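You operate a simulated robot arm through the tools that you are given. There is no shell and no other tool. Be economical: measure what you need, move in short steps, check, and stop when the job is done.

You are at the controls of a simulated two-armed robot. One attempt, no reset.

JOB
Pick up the white torque driver with one hand, pass it to the other hand and put it on the top of the steel table.

Only the result counts: the job must be done as asked and must still hold three seconds after the hand-in. Knocking over, shifting, dropping, spilling or breaking anything else fails it.

ROBOT AND FRAMES
Two 7-joint arms with two-finger parallel grippers on one trunk, on a base that drives. Base frame: it is fixed to the floor where the robot stands at the start and does not move with it; the origin is under the middle of the robot, x ahead of it, y to its left, z up; the surface under the hand at the start is at about z = 860. Units: mm, rad, N and s.
The left shoulder is at the start at [62, 198, 1154], the right one opposite. With the tool pointing down near the work surface each hand reaches from about 280 to 720 mm from the robot's upright axis, wherever it stands, measured 20 degrees to its own side. Places, roughly: top of the steel table [-1400, 1000, 900]. Payload 1.57 kg a hand.
Tool frame (each hand has its own): the origin (TCP) lies between the finger pads and is the grasp point; the fingertips stand 30 mm ahead of it; z points along the fingers, y is the line along which they close. The gripper opens to 110 mm. The fingers are 24 mm wide and 12 mm thick; the gripper's body (48 by 112 mm) begins 78 mm behind the TCP.
Orientation is that of the tool frame in the base frame, as [roll, pitch, yaw] about the fixed x, y, z axes, in that order (R = Rz(yaw) Ry(pitch) Rx(roll)). With the fingers straight down and closing along the base's y, the tool's x points along the base's -x, its y along +y and its z along -z.

CONTROLS
- The arms move only by the tool drive_tool. It takes "left_targets", "right_targets" or both (then of equal length, played together; a hand with none holds still); each is a list of rows, each an object of numbers (a shift or turn left out is 0, a gripper value left out holds the last): "jaw": the finger opening in mm, from 0 to 110; "tx", "ty", "tz": the shift along the base's x, y, z in mm; "rx", "ry", "rz": the turn, a rotation vector about the base's x, y, z in rad. In form: [{"jaw": .., "tx": .., "ty": .., "tz": .., "rx": .., "ry": .., "rz": ..}, ...]. A call has 1 to 20 rows; each row shifts and turns the commanded pose from where the row before left it. Rows are played at 5 a second. More than 50 mm and 0.15 rad between two rows, or a gripper value outside its range, and nothing of the call is played. Where a pose cannot be reached the arm comes as near as it can. A force on the tool above 40 N (or 10 N above the force at the start of the call, whichever is more), or a blocked arm, ends the call early, and 0.2 s more pass. The fingers move at their own pace (about 72 mm/s each) and stop on an object; they squeeze with about 31 N. The grip force told is the motor's: it shows also when the fingers shut on nothing. Time passes only in rows, and 0.2 s behind the last, so rows that do not move let the fingers close. The reply holds the time, the measured pose of the TCP, the force on the tool along the base axes, the opening and the grip force, in the units named above and with some noise, with the torque about the TCP (base axes, N m) and any sound that the robot's microphone picked up.
- Cameras (640 x 400 px; columns grow to the right, rows downward): "scene" is now at [90.6, 8.6, 1735.8]; the picture's right is [0.27, -0.96, -0.00], its down [-0.84, -0.24, -0.48] and it looks along [0.47, 0.13, -0.88] (base axes); focal length 282 px, centre (320, 200). "left" rides on the left gripper at [70, -16, -142] in its tool frame; the picture's right is [0.23, 0.97, 0.00], its down [-0.86, 0.20, -0.48] and it looks along [-0.47, 0.11, 0.88] (tool axes); focal length 222 px, centre (320, 200). "right" rides on the right gripper at [70, 16, -141] in its tool frame; the picture's right is [-0.23, 0.97, 0.00], its down [-0.85, -0.20, -0.48] and it looks along [-0.47, -0.11, 0.88] (tool axes); focal length 222 px, centre (320, 200).
- snapshot(camera): a new picture of that camera. It takes no simulated time.
- slide_trunk(by): slides the trunk up (or, below 0, down) by that many mm; the arms and the scene camera ride with it, the base frame stays. It gives what a move gives, with no picture.
- drive_base(legs): drives the robot by 1 to 6 legs, each [ahead, left, turn to the left] in mm, mm and rad, along the robot's own axes; the way and the turn of a leg run together, so that a leg with both is an arc; at most 1500 mm and 3.142 rad a leg. The arms and the cameras ride along, it lands a little off, and it stops where it bumps. It gives what a move gives.
- turn_head(pan, tilt): turns the head with the scene camera to pan (to the left, within 1.501 rad either way) and tilt (down, from -0.506 to 1.204), counted from straight ahead of the robot. It gives what a move gives.
- probe_pixels(camera, pixels): for up to 12 pixels [column, row] of the newest picture of that camera ("zoom" is the newest enlarged one), the place [x, y, z] in the base frame of the surface seen there, good to about 2 mm, but the place of the scene camera against the robot may be out by one fixed shift of up to 18 mm in any direction. It takes no simulated time.
- inspect(camera, box): a new picture of the part [left, top, right, bottom] of that camera's present view, enlarged. It takes no simulated time.
- hand_in(): hands the job in; it is judged then, once.

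Work in short steps. Measure before you move; look again where a grasp or a placing could have gone wrong, and mend it. You have 80 turns and 58 pictures in all, those below and enlarged ones among them. Open the grippers and draw the arms clear of the work before you hand the job in, unless the task says otherwise; then end with one line.

The tools are called after ">>>" as a command line: name --argument value ..., lists and objects as JSON in quotes. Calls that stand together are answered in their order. drive_tool: Moves the arms, as the interface text tells. Its arguments: {"type":"object","properties":{"left_targets":{"type":"array","items":{"type":"object","properties":{"jaw":{"type":"number"},"tx":{"type":"number"},"ty":{"type":"number"},"tz":{"type":"number"},"rx":{"type":"number"},"ry":{"type":"number"},"rz":{"type":"number"}}}},"right_targets":{"type":"array","items":{"type":"object","properties":{"jaw":{"type":"number"},"tx":{"type":"number"},"ty":{"type":"number"},"tz":{"type":"number"},"rx":{"type":"number"},"ry":{"type":"number"},"rz":{"type":"number"}}}}},"required":[]} The other tools are called the same way: slide_trunk (by) slides the trunk up or down; drive_base (legs) drives the base; turn_head (pan, tilt) turns the head that bears the scene camera; snapshot (camera) takes a picture; probe_pixels (camera, pixels) gives the place of the surface under pixels of a picture; inspect (camera, box) takes an enlarged picture of a part of a camera's view; hand_in () hands the job in.

At the start:

```text
t: 0.0
left_eef_pos: [438.6, 230.5, 1156.1]
left_tcp_rot: [3.141, -0.001, -3.141]
left_force: [-0.3, 0.3, 0.1]
left_moment: [0.02, 0.0, 0.01]
left_grip_width: 110.1
left_gripper_force: 0.1
right_eef_pos: [366.0, -103.6, 1130.0]
right_tcp_rot: [-3.141, -0.002, 3.142]
right_force: [-0.6, 0.1, 0.2]
right_moment: [-0.02, -0.01, 0.0]
right_grip_width: 109.9
right_gripper_force: 0.1
trunk travel left (down, up): [-750.0, 240.0]
robot x, y, heading: [-0.3, -1.9, -0.0]
head pan, tilt: [0.274, 1.065]
```

scene: 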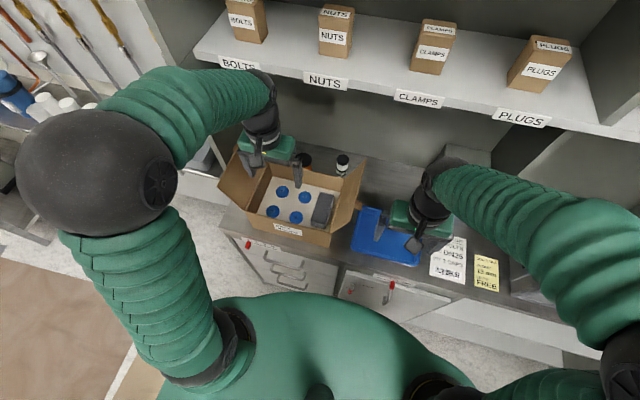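
right: 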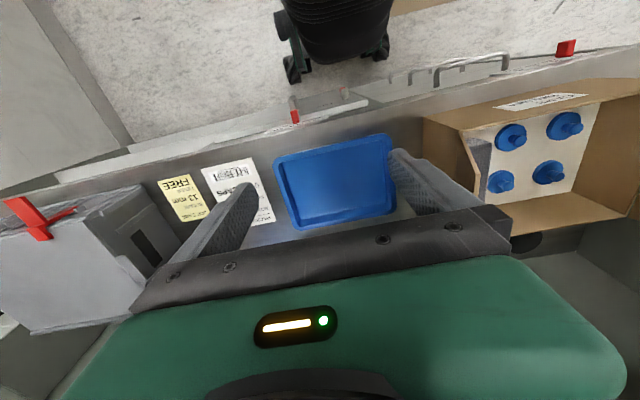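
left: 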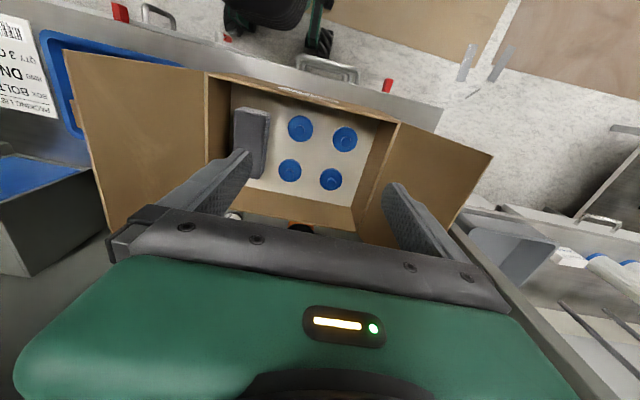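

The white torque driver isn't evident yet; at the scene's left edge (50,105) there are white cylinders and something blue. I look around with the head.

>>> turn_head --pan 1.2 --tilt 0.8

>>> snapshot --camera "scene"

>>> turn_head --pan -0.7 --tilt 0.8

>>> snapshot --camera "scene"

```text
t: 1.2
left_eef_pos: [437.7, 231.0, 1156.4]
left_tcp_rot: [3.139, -0.001, 3.141]
left_force: [0.3, -0.7, 0.0]
left_moment: [0.01, -0.01, -0.02]
left_grip_width: 110.1
left_gripper_force: 0.1
right_eef_pos: [366.2, -102.9, 1129.0]
right_tcp_rot: [-3.141, 0.0, 3.141]
right_force: [0.0, 0.4, -0.3]
right_moment: [-0.01, 0.01, 0.0]
right_grip_width: 110.0
right_gripper_force: 0.0
trunk travel left (down, up): [-750.0, 240.0]
robot x, y, heading: [0.3, -3.7, 0.001]
head pan, tilt: [1.201, 0.799]
```

```text
54 pictures are left
```

scene: 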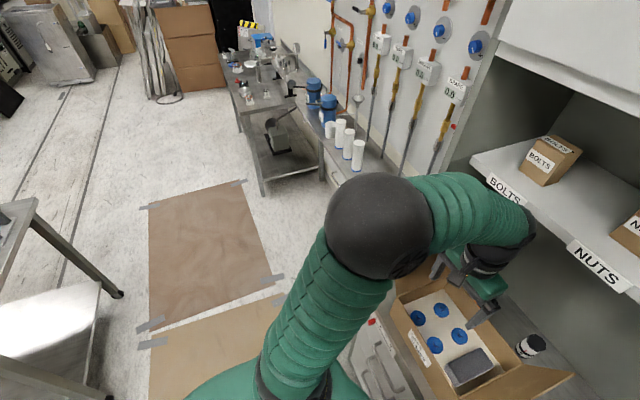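

```text
t: 3.1
left_eef_pos: [437.8, 230.0, 1155.4]
left_tcp_rot: [-3.14, 0.002, 3.141]
left_force: [0.3, 0.1, 0.4]
left_moment: [0.02, -0.02, -0.02]
left_grip_width: 110.0
left_gripper_force: 0.0
right_eef_pos: [364.3, -103.9, 1129.3]
right_tcp_rot: [-3.141, 0.0, 3.141]
right_force: [-0.1, -0.1, 0.2]
right_moment: [-0.01, -0.03, -0.03]
right_grip_width: 109.9
right_gripper_force: 0.1
trunk travel left (down, up): [-750.0, 240.0]
robot x, y, heading: [1.6, 1.3, -0.001]
head pan, tilt: [-0.7, 0.799]
```

```text
53 pictures are left
```

scene: 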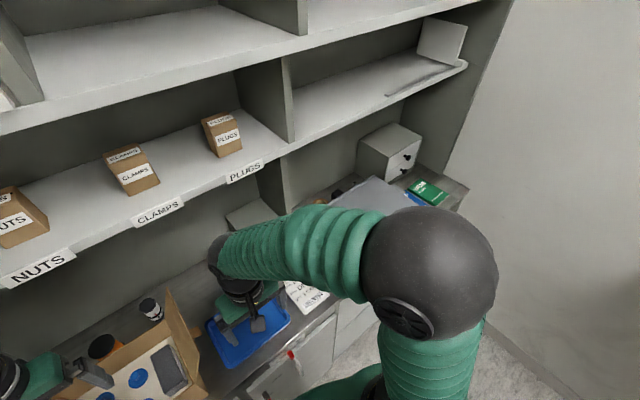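

Candidates: the black/white item at (150,308) behind the box, or something on the table at left. I enlarge both areas.

>>> inspect --camera "scene" --box '[60, 260, 260, 400]'

>>> inspect --camera "scene" --box '[300, 110, 480, 230]'

>>> turn_head --pan 1.4 --tilt 0.6

>>> inspect --camera "scene" --box '[250, 0, 530, 175]'

```text
2.86 times, centred on (160, 330) of scene
```

zoom: 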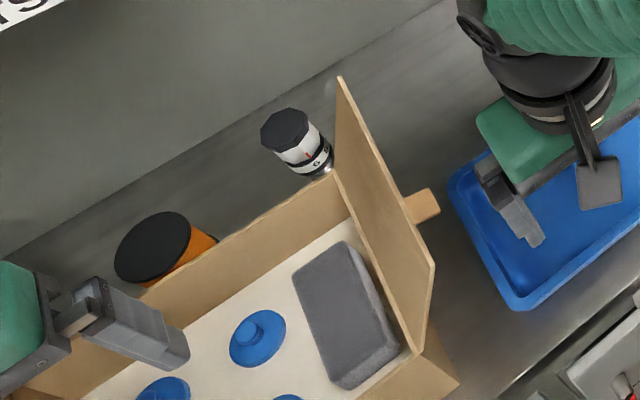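

```text
3.33 times, centred on (390, 170) of scene
```

zoom: 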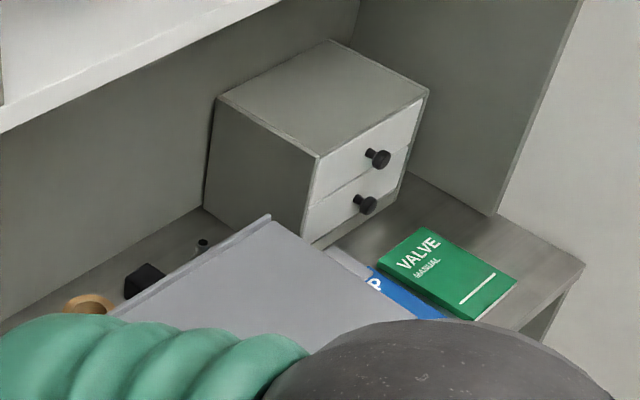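

```text
t: 5.1
left_eef_pos: [438.7, 230.4, 1154.9]
left_tcp_rot: [3.141, 0.0, -3.14]
left_force: [-0.1, 0.2, 0.1]
left_moment: [0.0, -0.02, -0.02]
left_grip_width: 110.0
left_gripper_force: 0.0
right_eef_pos: [366.2, -103.2, 1129.6]
right_tcp_rot: [3.141, 0.0, 3.141]
right_force: [0.5, 0.0, 0.7]
right_moment: [0.04, -0.03, -0.01]
right_grip_width: 110.0
right_gripper_force: 0.1
trunk travel left (down, up): [-750.0, 240.0]
robot x, y, heading: [0.8, 1.1, -0.001]
head pan, tilt: [1.4, 0.6]
```

```text
2.29 times, centred on (390, 88) of scene
```

zoom: 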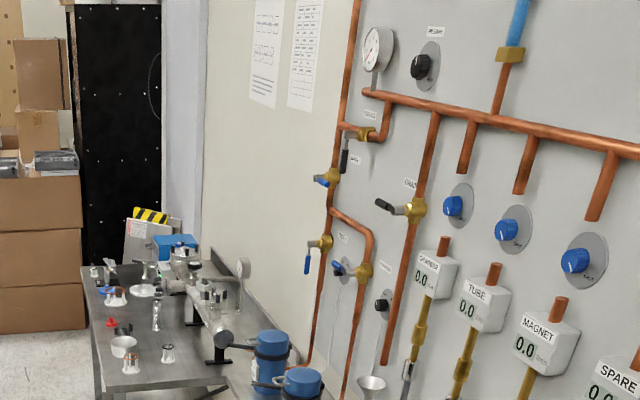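

The white item with a red mark and scale behind the box looks like the torque driver. I look at it closer.

>>> turn_head --pan 0.1 --tilt 0.85

>>> snapshot --camera "scene"

>>> inspect --camera "scene" --box '[240, 180, 400, 280]'

```text
t: 6.6
left_eef_pos: [437.5, 231.0, 1155.1]
left_tcp_rot: [-3.14, -0.001, -3.141]
left_force: [0.6, -0.6, 0.8]
left_moment: [-0.03, 0.04, -0.04]
left_grip_width: 109.8
left_gripper_force: 0.1
right_eef_pos: [366.3, -103.6, 1129.0]
right_tcp_rot: [-3.141, 0.0, 3.141]
right_force: [0.0, 0.0, 0.3]
right_moment: [0.02, 0.01, 0.01]
right_grip_width: 109.8
right_gripper_force: 0.1
trunk travel left (down, up): [-750.0, 240.0]
robot x, y, heading: [-0.8, 1.4, -0.001]
head pan, tilt: [0.099, 0.85]
```

```text
49 pictures are left
```

scene: 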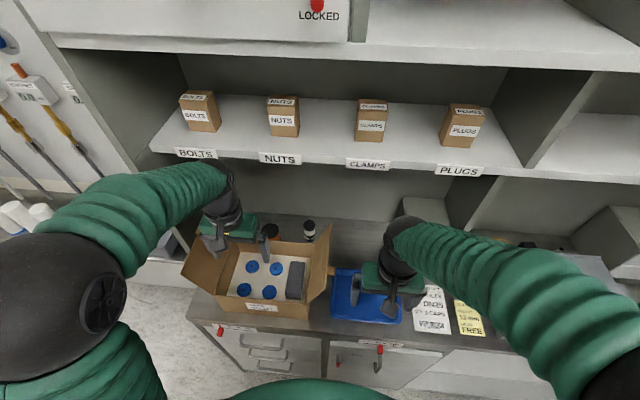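

```text
4.00 times, centred on (320, 230) of scene
```

zoom: 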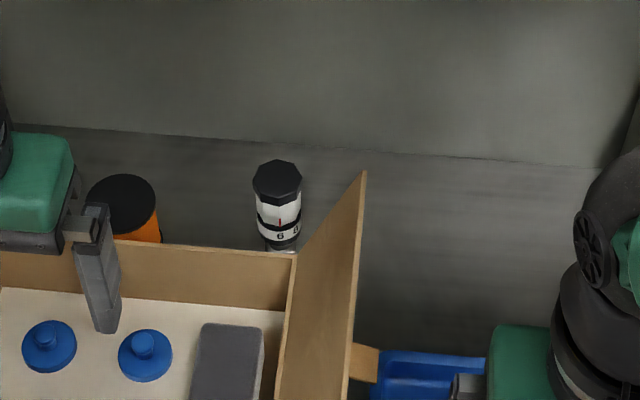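

>>> probe_pixels --camera "zoom" --pixels '[[278, 180], [256, 185], [301, 185], [278, 212], [280, 235], [275, 247], [290, 251], [365, 172], [290, 256], [125, 190], [320, 150], [240, 220]]'

>>> probe_pixels --camera "scene" --pixels '[[320, 170], [280, 155], [225, 225], [330, 225], [395, 265], [350, 310], [310, 318], [300, 210], [420, 205], [400, 225], [320, 250], [265, 258]]'

```text
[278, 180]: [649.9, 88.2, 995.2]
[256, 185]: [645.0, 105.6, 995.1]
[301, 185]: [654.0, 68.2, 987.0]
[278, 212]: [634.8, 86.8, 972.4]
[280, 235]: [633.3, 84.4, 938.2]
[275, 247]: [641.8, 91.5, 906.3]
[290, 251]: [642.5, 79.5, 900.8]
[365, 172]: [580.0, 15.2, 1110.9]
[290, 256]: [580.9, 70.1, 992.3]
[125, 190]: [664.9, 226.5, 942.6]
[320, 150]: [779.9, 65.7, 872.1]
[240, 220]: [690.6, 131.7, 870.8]
```

```text
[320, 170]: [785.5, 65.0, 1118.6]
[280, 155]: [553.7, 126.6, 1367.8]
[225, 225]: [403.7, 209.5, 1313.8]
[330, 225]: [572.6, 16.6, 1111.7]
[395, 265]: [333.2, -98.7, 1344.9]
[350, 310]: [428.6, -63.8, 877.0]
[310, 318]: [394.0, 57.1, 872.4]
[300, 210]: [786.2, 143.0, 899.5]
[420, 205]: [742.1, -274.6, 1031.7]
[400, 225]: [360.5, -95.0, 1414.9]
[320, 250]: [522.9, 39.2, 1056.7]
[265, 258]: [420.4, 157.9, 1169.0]
```

Driver stands at about (650,87), from z≈870 to 995, behind the box's back wall (x≈585, top z≈992). I measure the shelf overhang, the box flaps and the shelf labels.

>>> probe_pixels --camera "scene" --pixels '[[280, 166], [320, 160], [320, 164], [320, 150], [320, 130], [240, 158], [328, 300], [332, 245], [186, 255], [222, 275], [300, 262], [240, 235]]'

>>> probe_pixels --camera "zoom" --pixels '[[278, 165], [278, 200], [280, 222], [282, 242], [283, 248], [200, 246], [330, 225], [345, 330], [130, 225], [120, 280], [300, 180], [270, 244]]'

```text
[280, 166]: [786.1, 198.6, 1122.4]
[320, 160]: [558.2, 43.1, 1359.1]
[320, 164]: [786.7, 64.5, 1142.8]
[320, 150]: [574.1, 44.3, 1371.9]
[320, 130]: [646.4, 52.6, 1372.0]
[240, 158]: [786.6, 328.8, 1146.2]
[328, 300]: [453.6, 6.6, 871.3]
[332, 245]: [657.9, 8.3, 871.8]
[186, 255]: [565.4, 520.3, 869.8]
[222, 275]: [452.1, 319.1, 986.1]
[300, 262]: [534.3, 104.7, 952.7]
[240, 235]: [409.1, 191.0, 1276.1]
```

```text
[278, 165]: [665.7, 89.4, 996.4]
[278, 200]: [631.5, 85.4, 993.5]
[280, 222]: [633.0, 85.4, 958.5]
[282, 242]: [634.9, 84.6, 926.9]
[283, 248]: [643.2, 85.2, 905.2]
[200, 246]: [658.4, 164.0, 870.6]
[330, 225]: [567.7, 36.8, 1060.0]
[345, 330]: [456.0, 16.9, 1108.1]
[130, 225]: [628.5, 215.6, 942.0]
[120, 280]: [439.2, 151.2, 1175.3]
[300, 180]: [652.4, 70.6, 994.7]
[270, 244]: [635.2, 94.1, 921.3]
```

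Shelf underside is ~1355 at x≥556, so I'll come in leaning back ~30° and yawed −20° (clear of the right flap and shelf), closing about the base y. First turn the left hand in place and look with its camera.

>>> drive_tool --left_targets '[{"ry": -0.13, "tz": 10, "jaw": 80}, {"ry": -0.13, "tz": 10}, {"ry": -0.13}, {"ry": -0.13}, {"rz": -0.117, "ty": -20}, {"rz": -0.117, "ty": -20}, {"rz": -0.116, "ty": -20}, {"ty": -20, "tx": 30}, {"tx": 30}]'

>>> snapshot --camera "left"

```text
t: 8.6
left_eef_pos: [500.4, 149.7, 1173.8]
left_tcp_rot: [-3.141, 0.519, 2.792]
left_force: [0.0, -0.5, -0.1]
left_moment: [0.0, 0.06, -0.01]
left_grip_width: 80.0
left_gripper_force: 0.1
right_eef_pos: [367.4, -104.0, 1128.2]
right_tcp_rot: [3.14, -0.002, -3.141]
right_force: [0.8, 0.0, -0.3]
right_moment: [0.0, 0.01, 0.0]
right_grip_width: 109.8
right_gripper_force: 0.0
trunk travel left (down, up): [-750.0, 240.0]
robot x, y, heading: [0.8, -1.0, 0.003]
head pan, tilt: [0.099, 0.85]
```

```text
47 pictures are left
```

left: 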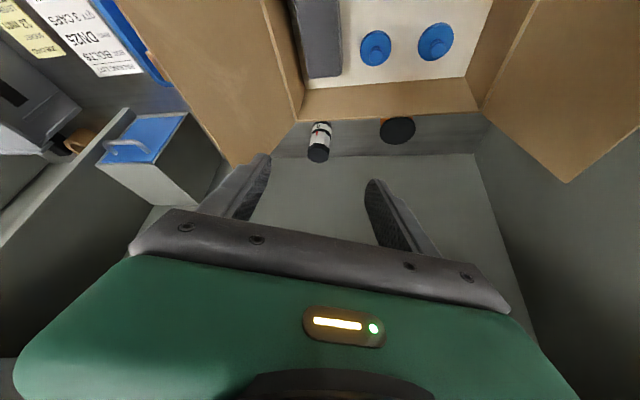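

The driver appears at (318,142). I zoom in and probe it with the hand camera for an accurate position.

>>> inspect --camera "left" --box '[230, 90, 390, 190]'

```text
4.00 times, centred on (310, 140) of left
```

zoom: 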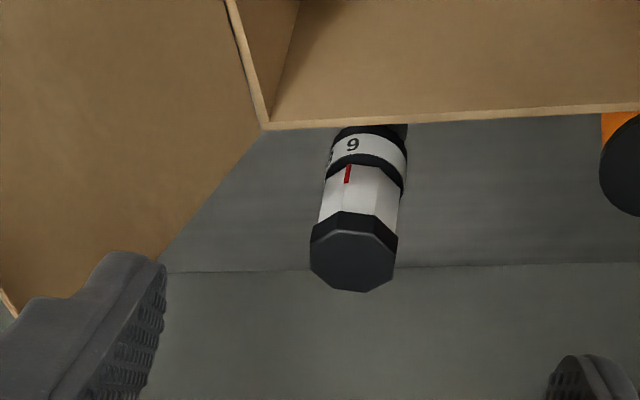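

>>> probe_pixels --camera "zoom" --pixels '[[353, 262], [315, 255], [392, 258], [353, 285], [345, 236], [352, 222], [368, 185], [365, 145], [365, 133], [265, 128], [360, 118], [12, 300]]'

>>> probe_pixels --camera "left" --pixels '[[240, 160], [225, 145], [290, 120], [398, 130], [500, 150], [320, 200], [420, 180], [310, 75], [250, 30], [190, 190]]'

```text
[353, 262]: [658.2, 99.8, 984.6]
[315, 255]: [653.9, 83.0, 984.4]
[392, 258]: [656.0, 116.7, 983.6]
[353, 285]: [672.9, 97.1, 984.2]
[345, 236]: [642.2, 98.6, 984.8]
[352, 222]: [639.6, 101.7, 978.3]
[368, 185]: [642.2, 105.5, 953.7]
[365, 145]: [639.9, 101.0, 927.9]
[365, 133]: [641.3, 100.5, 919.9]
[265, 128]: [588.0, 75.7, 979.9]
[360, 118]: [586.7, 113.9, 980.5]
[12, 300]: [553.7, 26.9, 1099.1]
```

```text
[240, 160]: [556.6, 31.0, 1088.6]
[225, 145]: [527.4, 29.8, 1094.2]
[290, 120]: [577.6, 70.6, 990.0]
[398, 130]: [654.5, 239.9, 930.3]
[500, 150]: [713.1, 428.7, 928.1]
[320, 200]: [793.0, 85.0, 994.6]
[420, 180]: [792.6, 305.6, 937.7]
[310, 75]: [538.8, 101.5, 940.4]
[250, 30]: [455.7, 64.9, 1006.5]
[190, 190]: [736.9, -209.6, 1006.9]
```

Hand-camera values: driver axis at ≈(657,100), top z≈984 (scene camera is off by ~(7,13,−12)). I move to a pre-grasp 90 mm back along the tool axis.

>>> drive_tool --left_targets '[{"jaw": 66, "tx": 29, "ty": -9, "tz": -31}, {"tx": 29, "ty": -9, "tz": -31}, {"tx": 29, "ty": -9, "tz": -31}, {"tx": 28, "ty": -8, "tz": -31}, {}]'

>>> snapshot --camera "left"

>>> snapshot --camera "scene"

```text
t: 9.8
left_eef_pos: [611.5, 116.3, 1051.0]
left_tcp_rot: [-3.142, 0.519, 2.794]
left_force: [-0.6, -0.4, -0.2]
left_moment: [0.02, 0.01, -0.01]
left_grip_width: 66.4
left_gripper_force: 0.0
right_eef_pos: [366.3, -105.1, 1129.9]
right_tcp_rot: [-3.141, 0.001, 3.141]
right_force: [0.1, 0.5, -0.1]
right_moment: [-0.01, 0.01, 0.0]
right_grip_width: 110.2
right_gripper_force: 0.1
trunk travel left (down, up): [-750.0, 240.0]
robot x, y, heading: [-0.6, 1.9, 0.002]
head pan, tilt: [0.099, 0.85]
```

```text
45 pictures are left
```

left: 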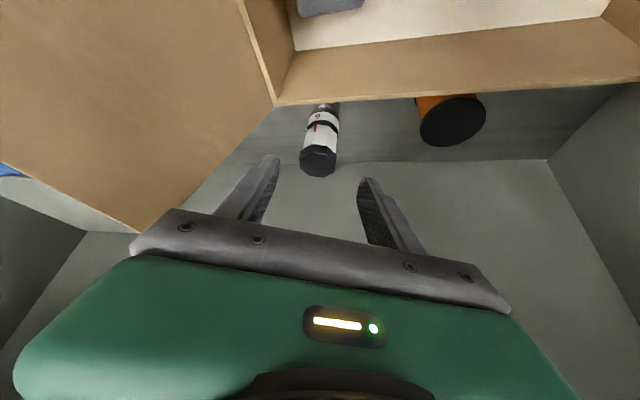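

```text
44 pictures are left
```

scene: 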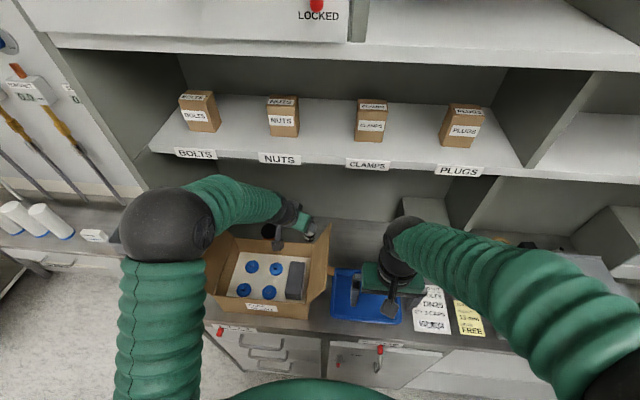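

Probing the driver again and checking the arm's clearance from the shelf.

>>> probe_pixels --camera "left" --pixels '[[318, 162], [301, 158], [335, 158], [318, 175], [318, 140], [325, 105], [265, 165], [370, 185], [275, 103]]'

>>> probe_pixels --camera "scene" --pixels '[[215, 177], [250, 190], [285, 205], [230, 200], [305, 225], [325, 235]]'

```text
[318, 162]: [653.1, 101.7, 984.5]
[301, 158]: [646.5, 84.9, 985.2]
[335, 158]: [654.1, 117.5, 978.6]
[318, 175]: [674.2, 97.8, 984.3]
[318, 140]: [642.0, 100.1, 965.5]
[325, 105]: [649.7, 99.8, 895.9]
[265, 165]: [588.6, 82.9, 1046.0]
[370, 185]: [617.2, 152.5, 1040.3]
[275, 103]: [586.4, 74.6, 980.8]
```

```text
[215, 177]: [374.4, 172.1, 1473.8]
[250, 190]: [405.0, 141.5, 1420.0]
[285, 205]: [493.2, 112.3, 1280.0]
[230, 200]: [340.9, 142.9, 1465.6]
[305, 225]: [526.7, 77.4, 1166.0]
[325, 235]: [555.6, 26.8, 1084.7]
```

Clear of the shelf (sleeve at x≈405–490 there). I advance along the tool axis to (657,100,971) with the driver between the fingers.

>>> drive_tool --left_targets '[{"tx": 11.3, "ty": -4, "tz": -20}, {"tx": 11.3, "ty": -4, "tz": -20}, {"tx": 11.3, "ty": -4, "tz": -20}, {"tx": 11.3, "ty": -4, "tz": -20}, {}]'

>>> snapshot --camera "left"

```text
t: 11.0
left_eef_pos: [658.4, 100.7, 971.4]
left_tcp_rot: [-3.14, 0.519, 2.793]
left_force: [0.2, 0.4, 1.2]
left_moment: [-0.03, 0.0, 0.01]
left_grip_width: 66.0
left_gripper_force: 0.0
right_eef_pos: [365.4, -104.8, 1128.5]
right_tcp_rot: [-3.141, -0.001, -3.141]
right_force: [-0.1, 0.2, -0.4]
right_moment: [0.02, -0.01, 0.02]
right_grip_width: 110.1
right_gripper_force: 0.1
trunk travel left (down, up): [-750.0, 240.0]
robot x, y, heading: [-1.8, -2.0, -0.003]
head pan, tilt: [0.099, 0.85]
```

```text
43 pictures are left
```

left: 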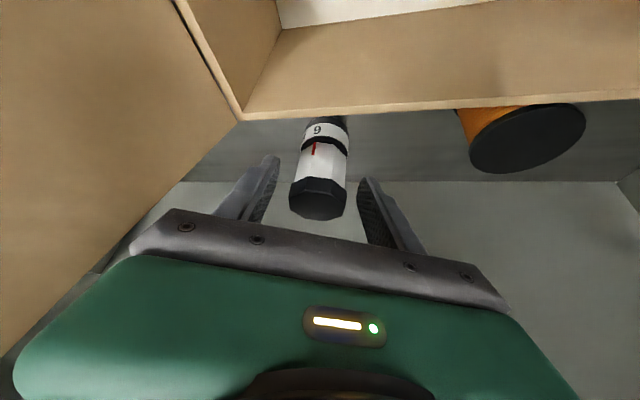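

The driver's cap (318,198) sits centred between the fingers. Closing the grip.

>>> drive_tool --left_targets '[{"jaw": 20}, {}, {}, {}, {}]'

>>> snapshot --camera "left"

```text
t: 12.2
left_eef_pos: [657.3, 100.3, 972.2]
left_tcp_rot: [3.14, 0.52, 2.792]
left_force: [-1.2, -1.1, 3.9]
left_moment: [0.09, -0.01, -0.01]
left_grip_width: 40.6
left_gripper_force: 31.2
right_eef_pos: [365.1, -104.7, 1130.0]
right_tcp_rot: [3.14, 0.001, 3.141]
right_force: [0.9, 0.0, -0.2]
right_moment: [-0.02, 0.0, 0.01]
right_grip_width: 110.1
right_gripper_force: 0.1
trunk travel left (down, up): [-750.0, 240.0]
robot x, y, heading: [-1.8, -1.6, -0.006]
head pan, tilt: [0.099, 0.85]
```

```text
42 pictures are left
```

left: 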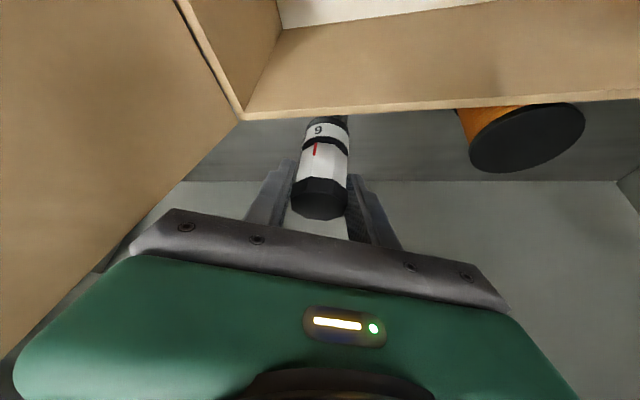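

Grip holds at 40.6 mm, 31 N. I lift straight 40 mm and look.

>>> drive_tool --left_targets '[{"tz": 10}, {"tz": 15}, {"tz": 15}, {}]'

>>> snapshot --camera "left"

```text
t: 13.2
left_eef_pos: [659.8, 100.3, 1011.1]
left_tcp_rot: [-3.14, 0.518, 2.791]
left_force: [-0.1, 0.0, -2.4]
left_moment: [-0.01, 0.01, -0.01]
left_grip_width: 41.1
left_gripper_force: 31.1
right_eef_pos: [366.7, -104.2, 1129.1]
right_tcp_rot: [-3.141, -0.003, -3.141]
right_force: [0.1, 0.7, 0.5]
right_moment: [0.0, -0.02, 0.02]
right_grip_width: 110.0
right_gripper_force: 0.0
trunk travel left (down, up): [-750.0, 240.0]
robot x, y, heading: [-0.3, 1.3, 0.0]
head pan, tilt: [0.099, 0.85]
```

```text
41 pictures are left
```

left: 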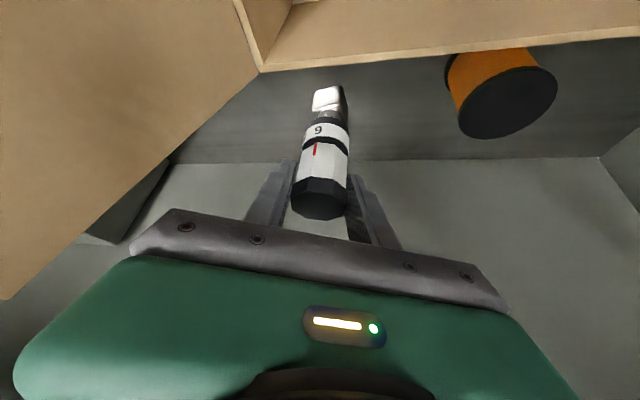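

Lifted cleanly; force shows ~0.24 kg. Now I raise it while leaning further back, to clear box wall and shelf.

>>> drive_tool --left_targets '[{"tz": 20, "tx": -4, "rx": -0.02, "ry": -0.056}, {"tz": 20, "tx": -4, "rx": -0.02, "ry": -0.056}, {"tz": 20, "tx": -4, "rx": -0.02, "ry": -0.056}, {"tz": 20, "tx": -4, "rx": -0.02, "ry": -0.056}, {"tz": 20, "tx": -4, "rx": -0.02, "ry": -0.056}, {"tz": 20}, {"tz": 20}, {}]'

>>> snapshot --camera "scene"

>>> snapshot --camera "left"

```text
t: 15.0
left_eef_pos: [638.4, 99.7, 1150.3]
left_tcp_rot: [3.14, 0.817, 2.791]
left_force: [0.2, 0.3, -3.2]
left_moment: [-0.02, 0.04, 0.02]
left_grip_width: 41.1
left_gripper_force: 30.8
right_eef_pos: [366.7, -103.1, 1129.2]
right_tcp_rot: [-3.14, 0.0, -3.141]
right_force: [-0.2, -0.3, -0.2]
right_moment: [-0.03, -0.02, -0.02]
right_grip_width: 110.0
right_gripper_force: 0.2
trunk travel left (down, up): [-750.0, 240.0]
robot x, y, heading: [-4.4, 2.1, -0.004]
head pan, tilt: [0.099, 0.85]
```

```text
40 pictures are left
```

scene: 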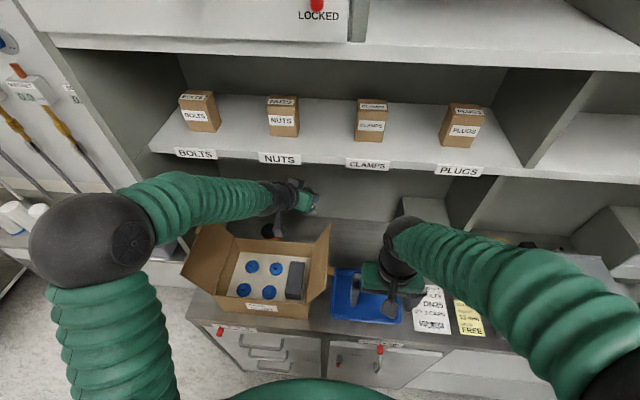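

```text
39 pictures are left
```

left: 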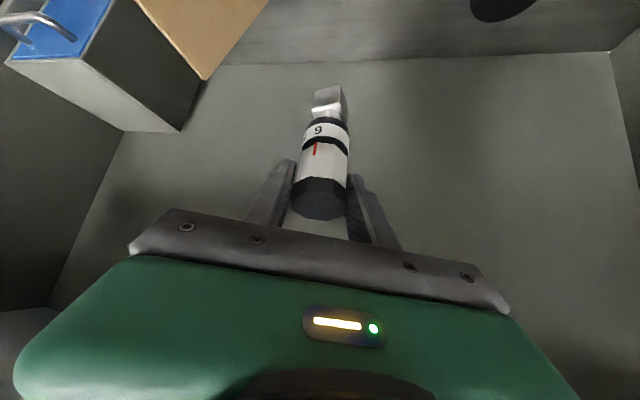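

Driver held above the wall (bottom ≈1035). I draw the hand back toward the robot over the box's middle, rising a bit.

>>> drive_tool --left_targets '[{"tz": 15, "tx": -30}, {"tz": 15, "tx": -40}, {"tx": -40}, {"tx": -40, "ty": 10}, {"tx": -40, "ty": 10}, {"tx": -30, "ty": 10}, {}]'

>>> turn_head --pan 1.45 --tilt 0.5

>>> snapshot --camera "scene"

>>> snapshot --camera "left"

```text
t: 16.6
left_eef_pos: [448.1, 132.0, 1194.3]
left_tcp_rot: [-3.14, 0.815, 2.794]
left_force: [0.4, 0.4, -2.8]
left_moment: [0.01, 0.0, 0.0]
left_grip_width: 40.9
left_gripper_force: 30.3
left hand out of reach, approached as far as the arm can: row 5, 6
right_eef_pos: [365.6, -101.7, 1129.2]
right_tcp_rot: [-3.139, -0.001, -3.141]
right_force: [0.3, 0.2, -1.5]
right_moment: [0.02, 0.01, 0.04]
right_grip_width: 110.1
right_gripper_force: 0.1
trunk travel left (down, up): [-750.0, 240.0]
robot x, y, heading: [-3.2, 1.3, 0.001]
head pan, tilt: [0.099, 0.85]
```

```text
t: 18.1
left_eef_pos: [448.8, 129.7, 1195.2]
left_tcp_rot: [3.141, 0.814, 2.791]
left_force: [0.3, 0.6, -3.3]
left_moment: [0.02, 0.06, -0.04]
left_grip_width: 41.1
left_gripper_force: 31.0
right_eef_pos: [365.5, -102.6, 1129.8]
right_tcp_rot: [-3.141, 0.0, -3.141]
right_force: [-0.3, 0.4, -0.4]
right_moment: [-0.01, 0.01, -0.02]
right_grip_width: 109.7
right_gripper_force: 0.0
trunk travel left (down, up): [-750.0, 240.0]
robot x, y, heading: [-0.0, 1.3, -0.0]
head pan, tilt: [1.45, 0.499]
```

```text
38 pictures are left
```

scene: 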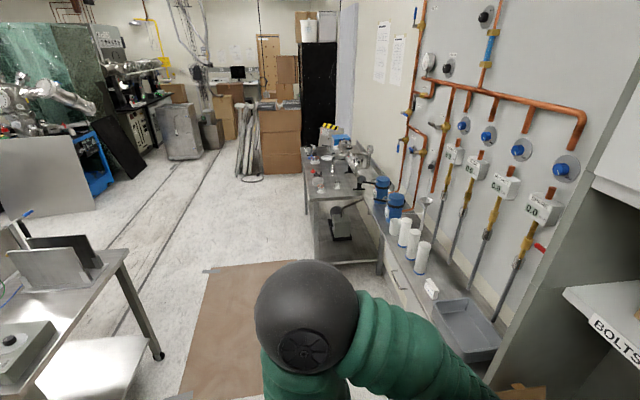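

```text
37 pictures are left
```

left: 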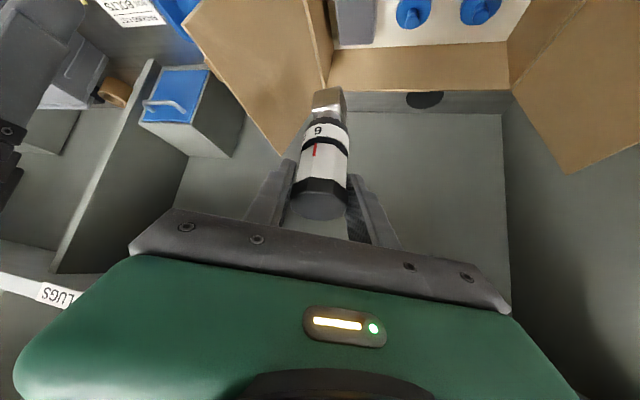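

The table at the lower left (100,260) should be the steel table. I probe it and the floor.

>>> probe_pixels --camera "scene" --pixels '[[122, 254], [8, 330], [70, 330], [115, 265], [20, 290], [5, 392], [60, 395], [150, 300], [30, 260], [80, 255], [220, 380], [310, 190]]'

```text
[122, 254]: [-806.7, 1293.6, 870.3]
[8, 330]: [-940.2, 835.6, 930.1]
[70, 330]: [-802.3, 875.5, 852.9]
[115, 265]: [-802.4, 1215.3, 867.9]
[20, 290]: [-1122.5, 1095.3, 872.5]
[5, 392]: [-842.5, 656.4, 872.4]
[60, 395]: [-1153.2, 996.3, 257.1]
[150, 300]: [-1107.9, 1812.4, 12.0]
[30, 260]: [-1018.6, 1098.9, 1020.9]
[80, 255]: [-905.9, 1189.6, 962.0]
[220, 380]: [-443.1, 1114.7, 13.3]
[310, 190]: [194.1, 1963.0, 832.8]
```

Steel table: right edge x≈−803, y≈650…1293, top ≈860–870. I drive back 300 mm from the bench, turn left 90° and look.

>>> drive_base --legs '[[-300, 0, 0]]'

>>> drive_base --legs '[[0, 0, 1.57]]'

>>> turn_head --pan 0.7 --tilt 0.6

>>> snapshot --camera "scene"

```text
t: 20.1
left_eef_pos: [157.7, 128.7, 1194.4]
left_tcp_rot: [-3.141, 0.814, 2.787]
left_force: [0.3, 0.2, -3.2]
left_moment: [-0.01, 0.03, 0.0]
left_grip_width: 40.7
left_gripper_force: 31.1
right_eef_pos: [74.3, -104.5, 1128.9]
right_tcp_rot: [-3.141, -0.003, 3.139]
right_force: [-0.5, -0.8, 1.0]
right_moment: [-0.06, -0.04, -0.02]
right_grip_width: 109.8
right_gripper_force: 0.1
trunk travel left (down, up): [-750.0, 240.0]
robot x, y, heading: [-294.4, -0.5, -0.001]
head pan, tilt: [1.45, 0.499]
```

```text
t: 24.3
left_eef_pos: [-417.3, 450.3, 1195.3]
left_tcp_rot: [3.138, 0.815, -1.94]
left_force: [0.3, 0.0, -1.8]
left_moment: [-0.02, 0.04, -0.01]
left_grip_width: 41.2
left_gripper_force: 30.8
right_eef_pos: [-183.8, 364.9, 1130.0]
right_tcp_rot: [-3.141, 0.0, -1.587]
right_force: [0.7, 0.7, -0.2]
right_moment: [0.02, 0.03, 0.01]
right_grip_width: 110.1
right_gripper_force: 0.1
trunk travel left (down, up): [-750.0, 240.0]
robot x, y, heading: [-292.5, 2.2, 1.556]
head pan, tilt: [1.45, 0.499]
```

```text
t: 25.4
left_eef_pos: [-416.4, 450.9, 1196.0]
left_tcp_rot: [3.139, 0.815, -1.937]
left_force: [-0.3, 0.6, -2.1]
left_moment: [-0.05, 0.02, 0.01]
left_grip_width: 41.0
left_gripper_force: 31.0
right_eef_pos: [-184.2, 363.9, 1129.8]
right_tcp_rot: [3.141, 0.002, -1.588]
right_force: [-0.1, -0.4, 0.3]
right_moment: [0.0, 0.01, -0.01]
right_grip_width: 110.0
right_gripper_force: 0.2
trunk travel left (down, up): [-750.0, 240.0]
robot x, y, heading: [-297.1, 3.9, 1.555]
head pan, tilt: [0.7, 0.6]
```

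```text
36 pictures are left
```

scene: 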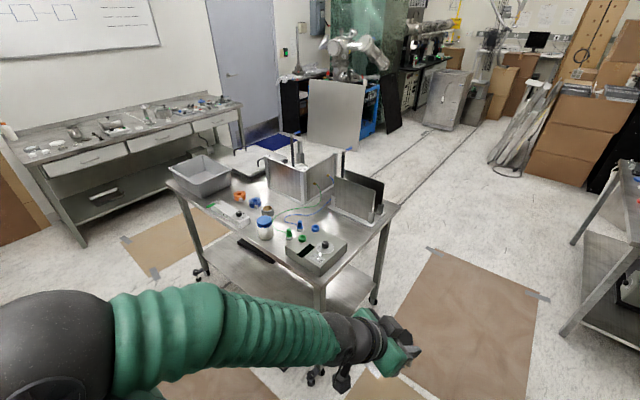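

I probe the wheeled steel table's extents and its free areas.

>>> probe_pixels --camera "scene" --pixels '[[318, 287], [398, 207], [168, 180], [240, 245], [290, 272], [350, 240], [365, 225], [190, 195], [245, 230], [265, 225], [330, 240], [285, 150]]'

>>> inspect --camera "scene" --box '[150, 120, 430, 300]'

```text
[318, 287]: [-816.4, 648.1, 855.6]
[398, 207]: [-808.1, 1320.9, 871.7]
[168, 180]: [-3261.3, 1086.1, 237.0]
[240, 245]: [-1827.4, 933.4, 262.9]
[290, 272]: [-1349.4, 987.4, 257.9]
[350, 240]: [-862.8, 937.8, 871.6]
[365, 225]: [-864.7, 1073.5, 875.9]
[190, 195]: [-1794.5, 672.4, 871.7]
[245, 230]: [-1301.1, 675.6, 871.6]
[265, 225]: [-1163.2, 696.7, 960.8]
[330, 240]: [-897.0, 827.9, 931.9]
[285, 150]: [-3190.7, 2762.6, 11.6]
```

```text
2.22 times, centred on (290, 210) of scene
```

zoom: 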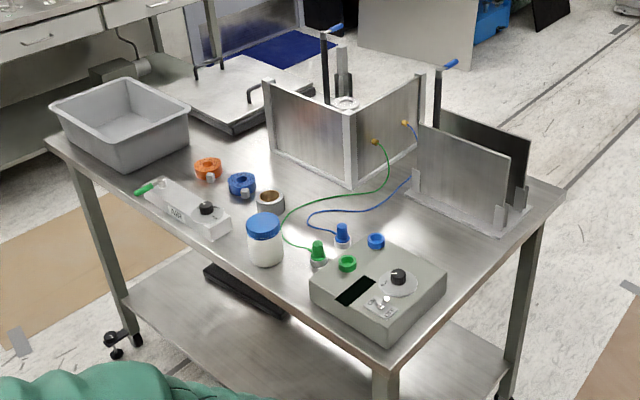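

This is the steel table (x −2000…−808, y 648…1320), with a free patch near (−865,1000). Before the handover I examine the driver in the left hand closely.

>>> inspect --camera "left" --box '[264, 75, 376, 225]'

```text
2.67 times, centred on (320, 150) of left
```

zoom: 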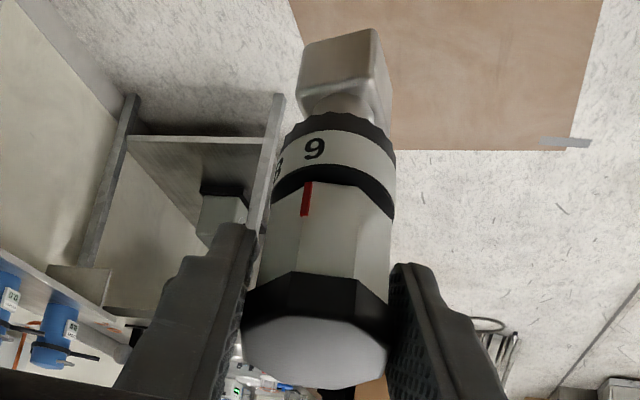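

>>> probe_pixels --camera "zoom" --pixels '[[318, 350], [318, 322], [318, 290], [320, 240], [335, 172], [340, 150], [345, 130], [345, 112], [340, 90], [340, 45], [300, 75], [372, 60]]'

```text
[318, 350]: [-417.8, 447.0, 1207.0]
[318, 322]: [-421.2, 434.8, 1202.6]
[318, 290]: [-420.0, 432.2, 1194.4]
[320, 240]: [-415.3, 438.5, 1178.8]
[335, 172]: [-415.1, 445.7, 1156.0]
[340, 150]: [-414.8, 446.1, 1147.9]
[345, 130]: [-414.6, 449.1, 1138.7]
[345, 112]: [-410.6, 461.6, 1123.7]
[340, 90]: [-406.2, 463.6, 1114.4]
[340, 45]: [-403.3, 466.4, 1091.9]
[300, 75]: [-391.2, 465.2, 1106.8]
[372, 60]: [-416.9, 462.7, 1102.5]
```

Plan in robot frame: left hand holds driver vertical at ~(550,20), pointing azimuth −50°; right hand comes in nearly horizontal (75° from vertical) at azimuth +40°, gripping the scale ring 48 mm below the left TCP. First put the left hand in place.

>>> drive_tool --left_targets '[{"rx": -0.0934, "ry": 0.0357, "tx": 15.4, "ty": 14.7, "tz": -6.4}, {"rx": -0.0934, "ry": 0.0357, "tx": 15.4, "ty": 14.7, "tz": -6.4}, {"rx": -0.0934, "ry": 0.0357, "tx": 15.4, "ty": 14.7, "tz": -6.4}, {"rz": -0.13, "tx": 15.4, "ty": 14.7, "tz": -6.4}, {"rz": -0.13, "tx": 15.4, "ty": 14.7, "tz": -6.4}, {"rz": -0.13, "tx": 15.4, "ty": 14.7, "tz": -6.4}, {"rz": -0.13, "tx": 15.4, "ty": 14.7, "tz": -6.4}, {}]'

>>> turn_head --pan 0.0 --tilt 0.8

>>> snapshot --camera "scene"

```text
t: 27.2
left_eef_pos: [-313.7, 548.5, 1155.8]
left_tcp_rot: [-3.142, 0.518, -2.461]
left_force: [0.6, 0.0, -1.9]
left_moment: [0.0, 0.01, 0.01]
left_grip_width: 40.8
left_gripper_force: 30.9
left hand out of reach, approached as far as the arm can: row 3
right_eef_pos: [-184.5, 363.6, 1129.5]
right_tcp_rot: [-3.141, 0.0, -1.589]
right_force: [-0.2, -0.3, 0.7]
right_moment: [0.0, 0.01, 0.03]
right_grip_width: 110.0
right_gripper_force: 0.0
trunk travel left (down, up): [-750.0, 240.0]
robot x, y, heading: [-292.5, -2.4, 1.554]
head pan, tilt: [0.7, 0.6]
```

```text
t: 28.2
left_eef_pos: [-311.7, 548.8, 1155.0]
left_tcp_rot: [-3.14, 0.517, -2.46]
left_force: [0.3, -0.1, -3.0]
left_moment: [-0.03, -0.02, 0.03]
left_grip_width: 40.8
left_gripper_force: 31.3
right_eef_pos: [-184.3, 363.6, 1130.5]
right_tcp_rot: [-3.142, 0.0, -1.59]
right_force: [-1.0, 0.6, 0.4]
right_moment: [-0.02, -0.02, 0.02]
right_grip_width: 110.1
right_gripper_force: 0.1
trunk travel left (down, up): [-750.0, 240.0]
robot x, y, heading: [-293.7, 1.5, 1.553]
head pan, tilt: [0.0, 0.799]
```

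```text
33 pictures are left
```

scene: 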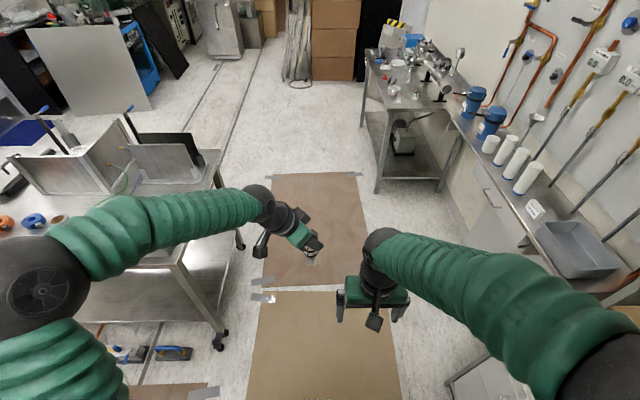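

Left hand is in place, driver vertical. Now the right hand leans to 75° and yaws +40° while moving to a pre-grasp 130 mm off.

>>> drive_tool --right_targets '[{"rx": 0.1454, "ry": -0.0022, "ty": 10, "jaw": 90}, {"rx": 0.1454, "ry": -0.0022, "ty": 10}, {"rx": 0.1454, "ry": -0.0022, "ty": 10}, {"rx": 0.1454, "ry": -0.0022, "ty": 10}, {"rx": 0.1454, "ry": -0.0022, "ty": 10}, {"rx": 0.1454, "ry": -0.0022, "ty": 10}, {"rx": 0.1454, "ry": -0.0022, "ty": 10}, {"rx": 0.1454, "ry": -0.0022, "ty": 10}, {"rx": 0.1454, "ry": -0.0022, "ty": 8}, {"rz": 0.14, "tx": -10}, {"rz": 0.14, "tx": -10}, {"rz": 0.14, "tx": -10}, {"rz": 0.14, "tx": -10, "tz": 5}, {"rz": 0.138, "tx": -9, "tz": 6}, {}]'

>>> snapshot --camera "scene"

>>> snapshot --camera "right"

```text
t: 30.9
left_eef_pos: [-321.0, 550.7, 1151.4]
left_tcp_rot: [3.135, 0.503, -2.455]
left_force: [-18.5, 2.7, -3.3]
left_moment: [0.03, 0.25, -0.46]
left_grip_width: 41.0
left_gripper_force: 31.0
right_eef_pos: [-249.0, 502.2, 1136.9]
right_tcp_rot: [-3.081, 1.277, -1.312]
right_force: [17.6, -3.2, 0.9]
right_moment: [0.0, 0.02, -0.19]
right_grip_width: 74.8
right_gripper_force: 0.1
right hand out of reach, approached as far as the arm can: row 5, 6, 7, 8, 10, 11, 12, 13
trunk travel left (down, up): [-750.0, 240.0]
robot x, y, heading: [-293.9, 0.2, 1.556]
head pan, tilt: [0.0, 0.799]
stopped in row 13 (left hand): the force on the tool passed its limit at 47 N (the readings are from after the stop); the commanded pose is now the measured one
```

```text
32 pictures are left
```

scene: 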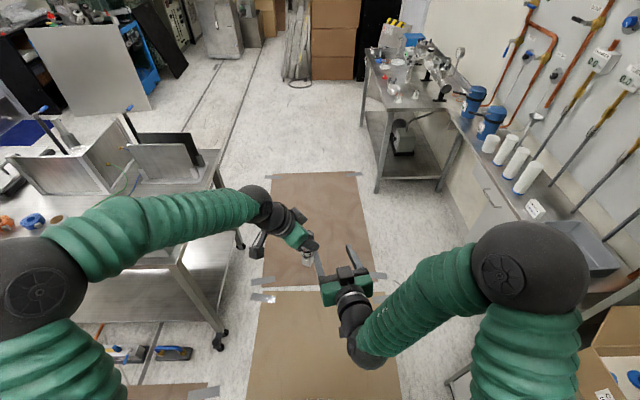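

```text
31 pictures are left
```

right: 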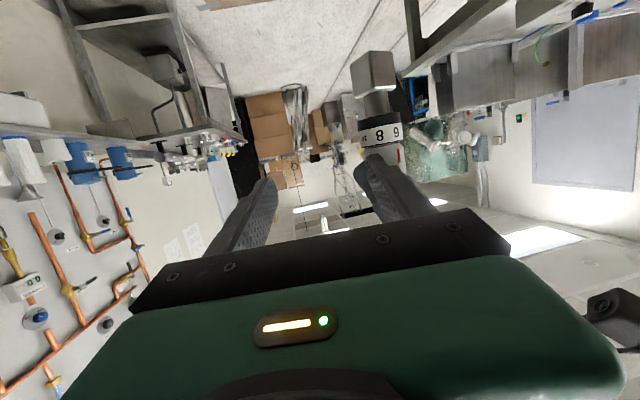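

The right hand couldn't reach the tight pose and its left finger touched the driver/left hand. I back the right hand away to the right and forward, then check the driver in the left hand.

>>> drive_tool --right_targets '[{"tx": 30}, {"tx": 40}, {"tx": 40}, {}]'

>>> snapshot --camera "left"

>>> snapshot --camera "right"

```text
t: 31.9
left_eef_pos: [-320.1, 549.8, 1152.7]
left_tcp_rot: [3.134, 0.511, -2.453]
left_force: [-21.4, 27.2, -5.9]
left_moment: [0.47, 0.37, -0.08]
left_grip_width: 40.7
left_gripper_force: 31.2
right_eef_pos: [-247.7, 504.0, 1138.9]
right_tcp_rot: [-3.08, 1.275, -1.305]
right_force: [22.8, -27.4, 2.9]
right_moment: [0.07, 0.18, 1.07]
right_grip_width: 76.0
right_gripper_force: 0.0
right hand out of reach, approached as far as the arm can: row 1, 2, 3
trunk travel left (down, up): [-750.0, 240.0]
robot x, y, heading: [-295.4, 1.0, 1.554]
head pan, tilt: [0.0, 0.799]
```

```text
30 pictures are left
```

left: 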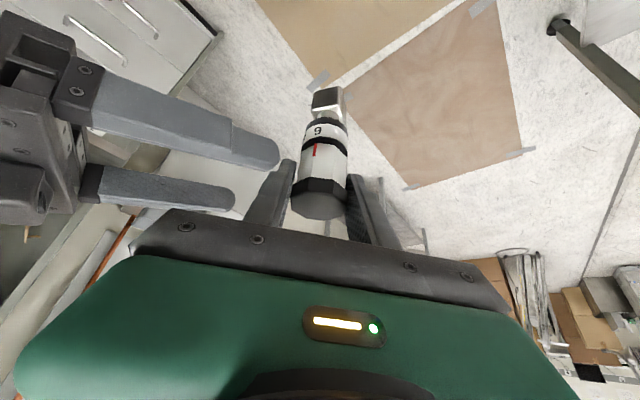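

```text
29 pictures are left
```

right: 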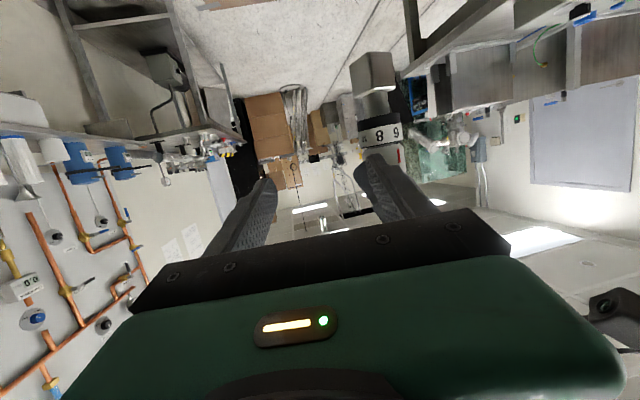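

Right finger presses on the left finger; the right arm is at a limit, so I move the left hand away (to −x, slightly up) instead.

>>> drive_tool --left_targets '[{"tx": -20, "ty": 10}, {"tx": -30, "ty": 10}, {"tx": -40}, {}]'

```text
t: 32.9
left_eef_pos: [-409.5, 565.0, 1151.5]
left_tcp_rot: [3.138, 0.508, -2.456]
left_force: [-0.1, -0.2, -2.7]
left_moment: [0.04, 0.0, -0.04]
left_grip_width: 40.8
left_gripper_force: 30.6
right_eef_pos: [-248.3, 504.9, 1139.7]
right_tcp_rot: [-3.079, 1.278, -1.306]
right_force: [-0.1, 0.1, -0.1]
right_moment: [-0.02, -0.02, 0.01]
right_grip_width: 90.0
right_gripper_force: 0.1
trunk travel left (down, up): [-750.0, 240.0]
robot x, y, heading: [-293.1, -0.4, 1.55]
head pan, tilt: [0.0, 0.799]
```

Freed, driver still gripped. Next I move the right hand right/up (higher is easier for a near-horizontal hand) and then yaw it left.

>>> drive_tool --right_targets '[{"tx": 20, "tz": 20}, {"tx": 20, "tz": 20}, {"tx": 20, "tz": 20}, {"tx": 20, "tz": 20}, {"rz": 0.14}, {"rz": 0.14}, {"rz": 0.14}, {}]'

>>> snapshot --camera "scene"

```text
t: 34.7
left_eef_pos: [-410.8, 565.6, 1149.9]
left_tcp_rot: [3.14, 0.507, -2.455]
left_force: [0.0, -0.7, -2.6]
left_moment: [-0.01, 0.0, -0.01]
left_grip_width: 40.9
left_gripper_force: 31.8
right_eef_pos: [-186.0, 526.0, 1216.9]
right_tcp_rot: [-3.085, 1.281, -0.885]
right_force: [0.3, -0.4, 0.4]
right_moment: [0.01, 0.02, -0.05]
right_grip_width: 90.0
right_gripper_force: 0.1
right hand out of reach, approached as far as the arm can: row 1, 2, 3
trunk travel left (down, up): [-750.0, 240.0]
robot x, y, heading: [-293.8, -3.1, 1.554]
head pan, tilt: [0.0, 0.799]
```

```text
28 pictures are left
```

scene: 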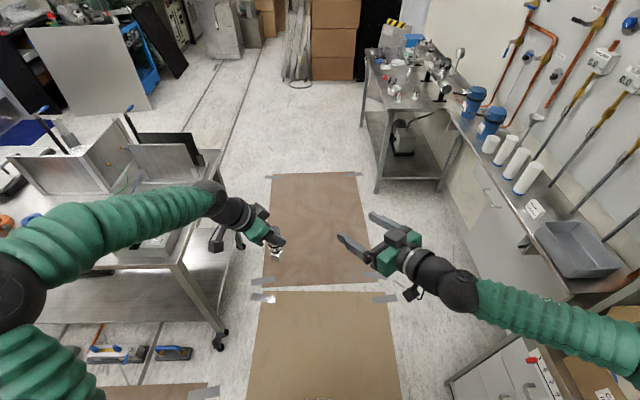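

The right hand now reads azimuth +40°, lean 73° as wanted. I bring the left hand so the driver's ring sits 110 mm ahead of the right TCP along its axis.

>>> drive_tool --left_targets '[{"tz": 28, "ty": 15}, {"tz": 28, "ty": 15}, {"tz": 28, "ty": 16}, {"tx": 27}, {"tx": 27}, {"tx": 27}, {"tx": 27}, {"tx": 27}, {"tx": 28}, {}]'

>>> snapshot --camera "right"

>>> snapshot --camera "left"

```text
t: 36.9
left_eef_pos: [-243.4, 615.2, 1235.0]
left_tcp_rot: [3.136, 0.506, -2.455]
left_force: [1.2, 0.0, -2.1]
left_moment: [0.0, 0.01, 0.0]
left_grip_width: 40.7
left_gripper_force: 31.2
right_eef_pos: [-183.3, 523.7, 1216.6]
right_tcp_rot: [-3.092, 1.284, -0.894]
right_force: [-0.1, -1.6, -0.9]
right_moment: [0.0, -0.02, -0.02]
right_grip_width: 89.9
right_gripper_force: 0.0
trunk travel left (down, up): [-750.0, 240.0]
robot x, y, heading: [-295.0, -2.5, 1.555]
head pan, tilt: [0.0, 0.799]
```

```text
27 pictures are left
```

right: 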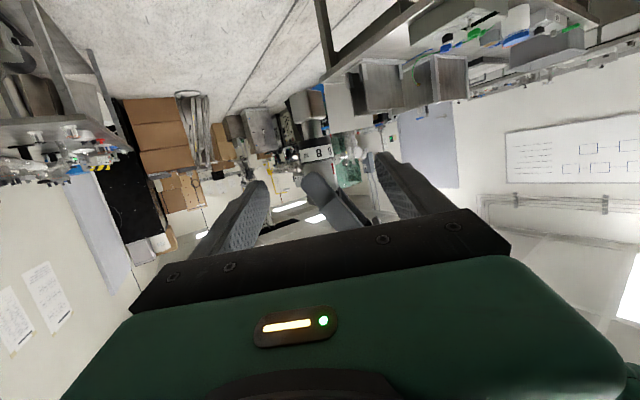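

```text
26 pictures are left
```

left: 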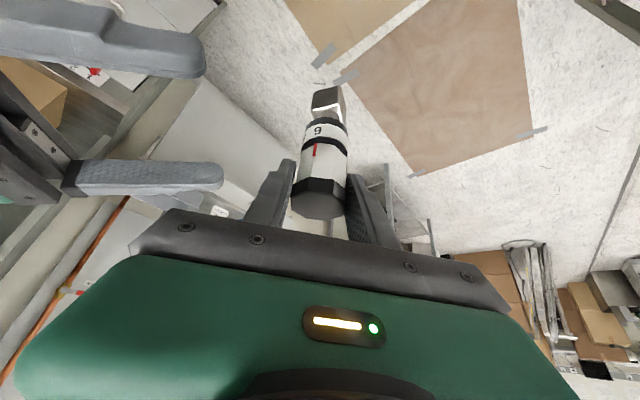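

In the right view the ring "8" is at (318,155), block near (350,95), and the left finger lies between the right fingers. I probe with both cameras to align.

>>> inspect --camera "right" --box '[240, 50, 440, 230]'

>>> probe_pixels --camera "left" --pixels '[[318, 205], [320, 180], [323, 150], [325, 132], [325, 122], [325, 90], [200, 55], [220, 175]]'

```text
2.22 times, centred on (340, 140) of right
```

zoom: 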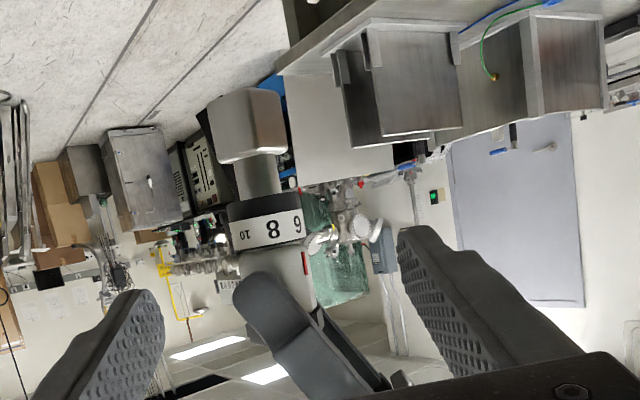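

```text
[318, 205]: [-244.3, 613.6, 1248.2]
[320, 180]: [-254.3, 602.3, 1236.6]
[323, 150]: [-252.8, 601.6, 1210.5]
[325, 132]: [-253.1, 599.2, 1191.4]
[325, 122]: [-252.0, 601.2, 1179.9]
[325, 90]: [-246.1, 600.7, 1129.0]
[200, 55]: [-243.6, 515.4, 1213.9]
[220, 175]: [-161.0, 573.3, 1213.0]
```

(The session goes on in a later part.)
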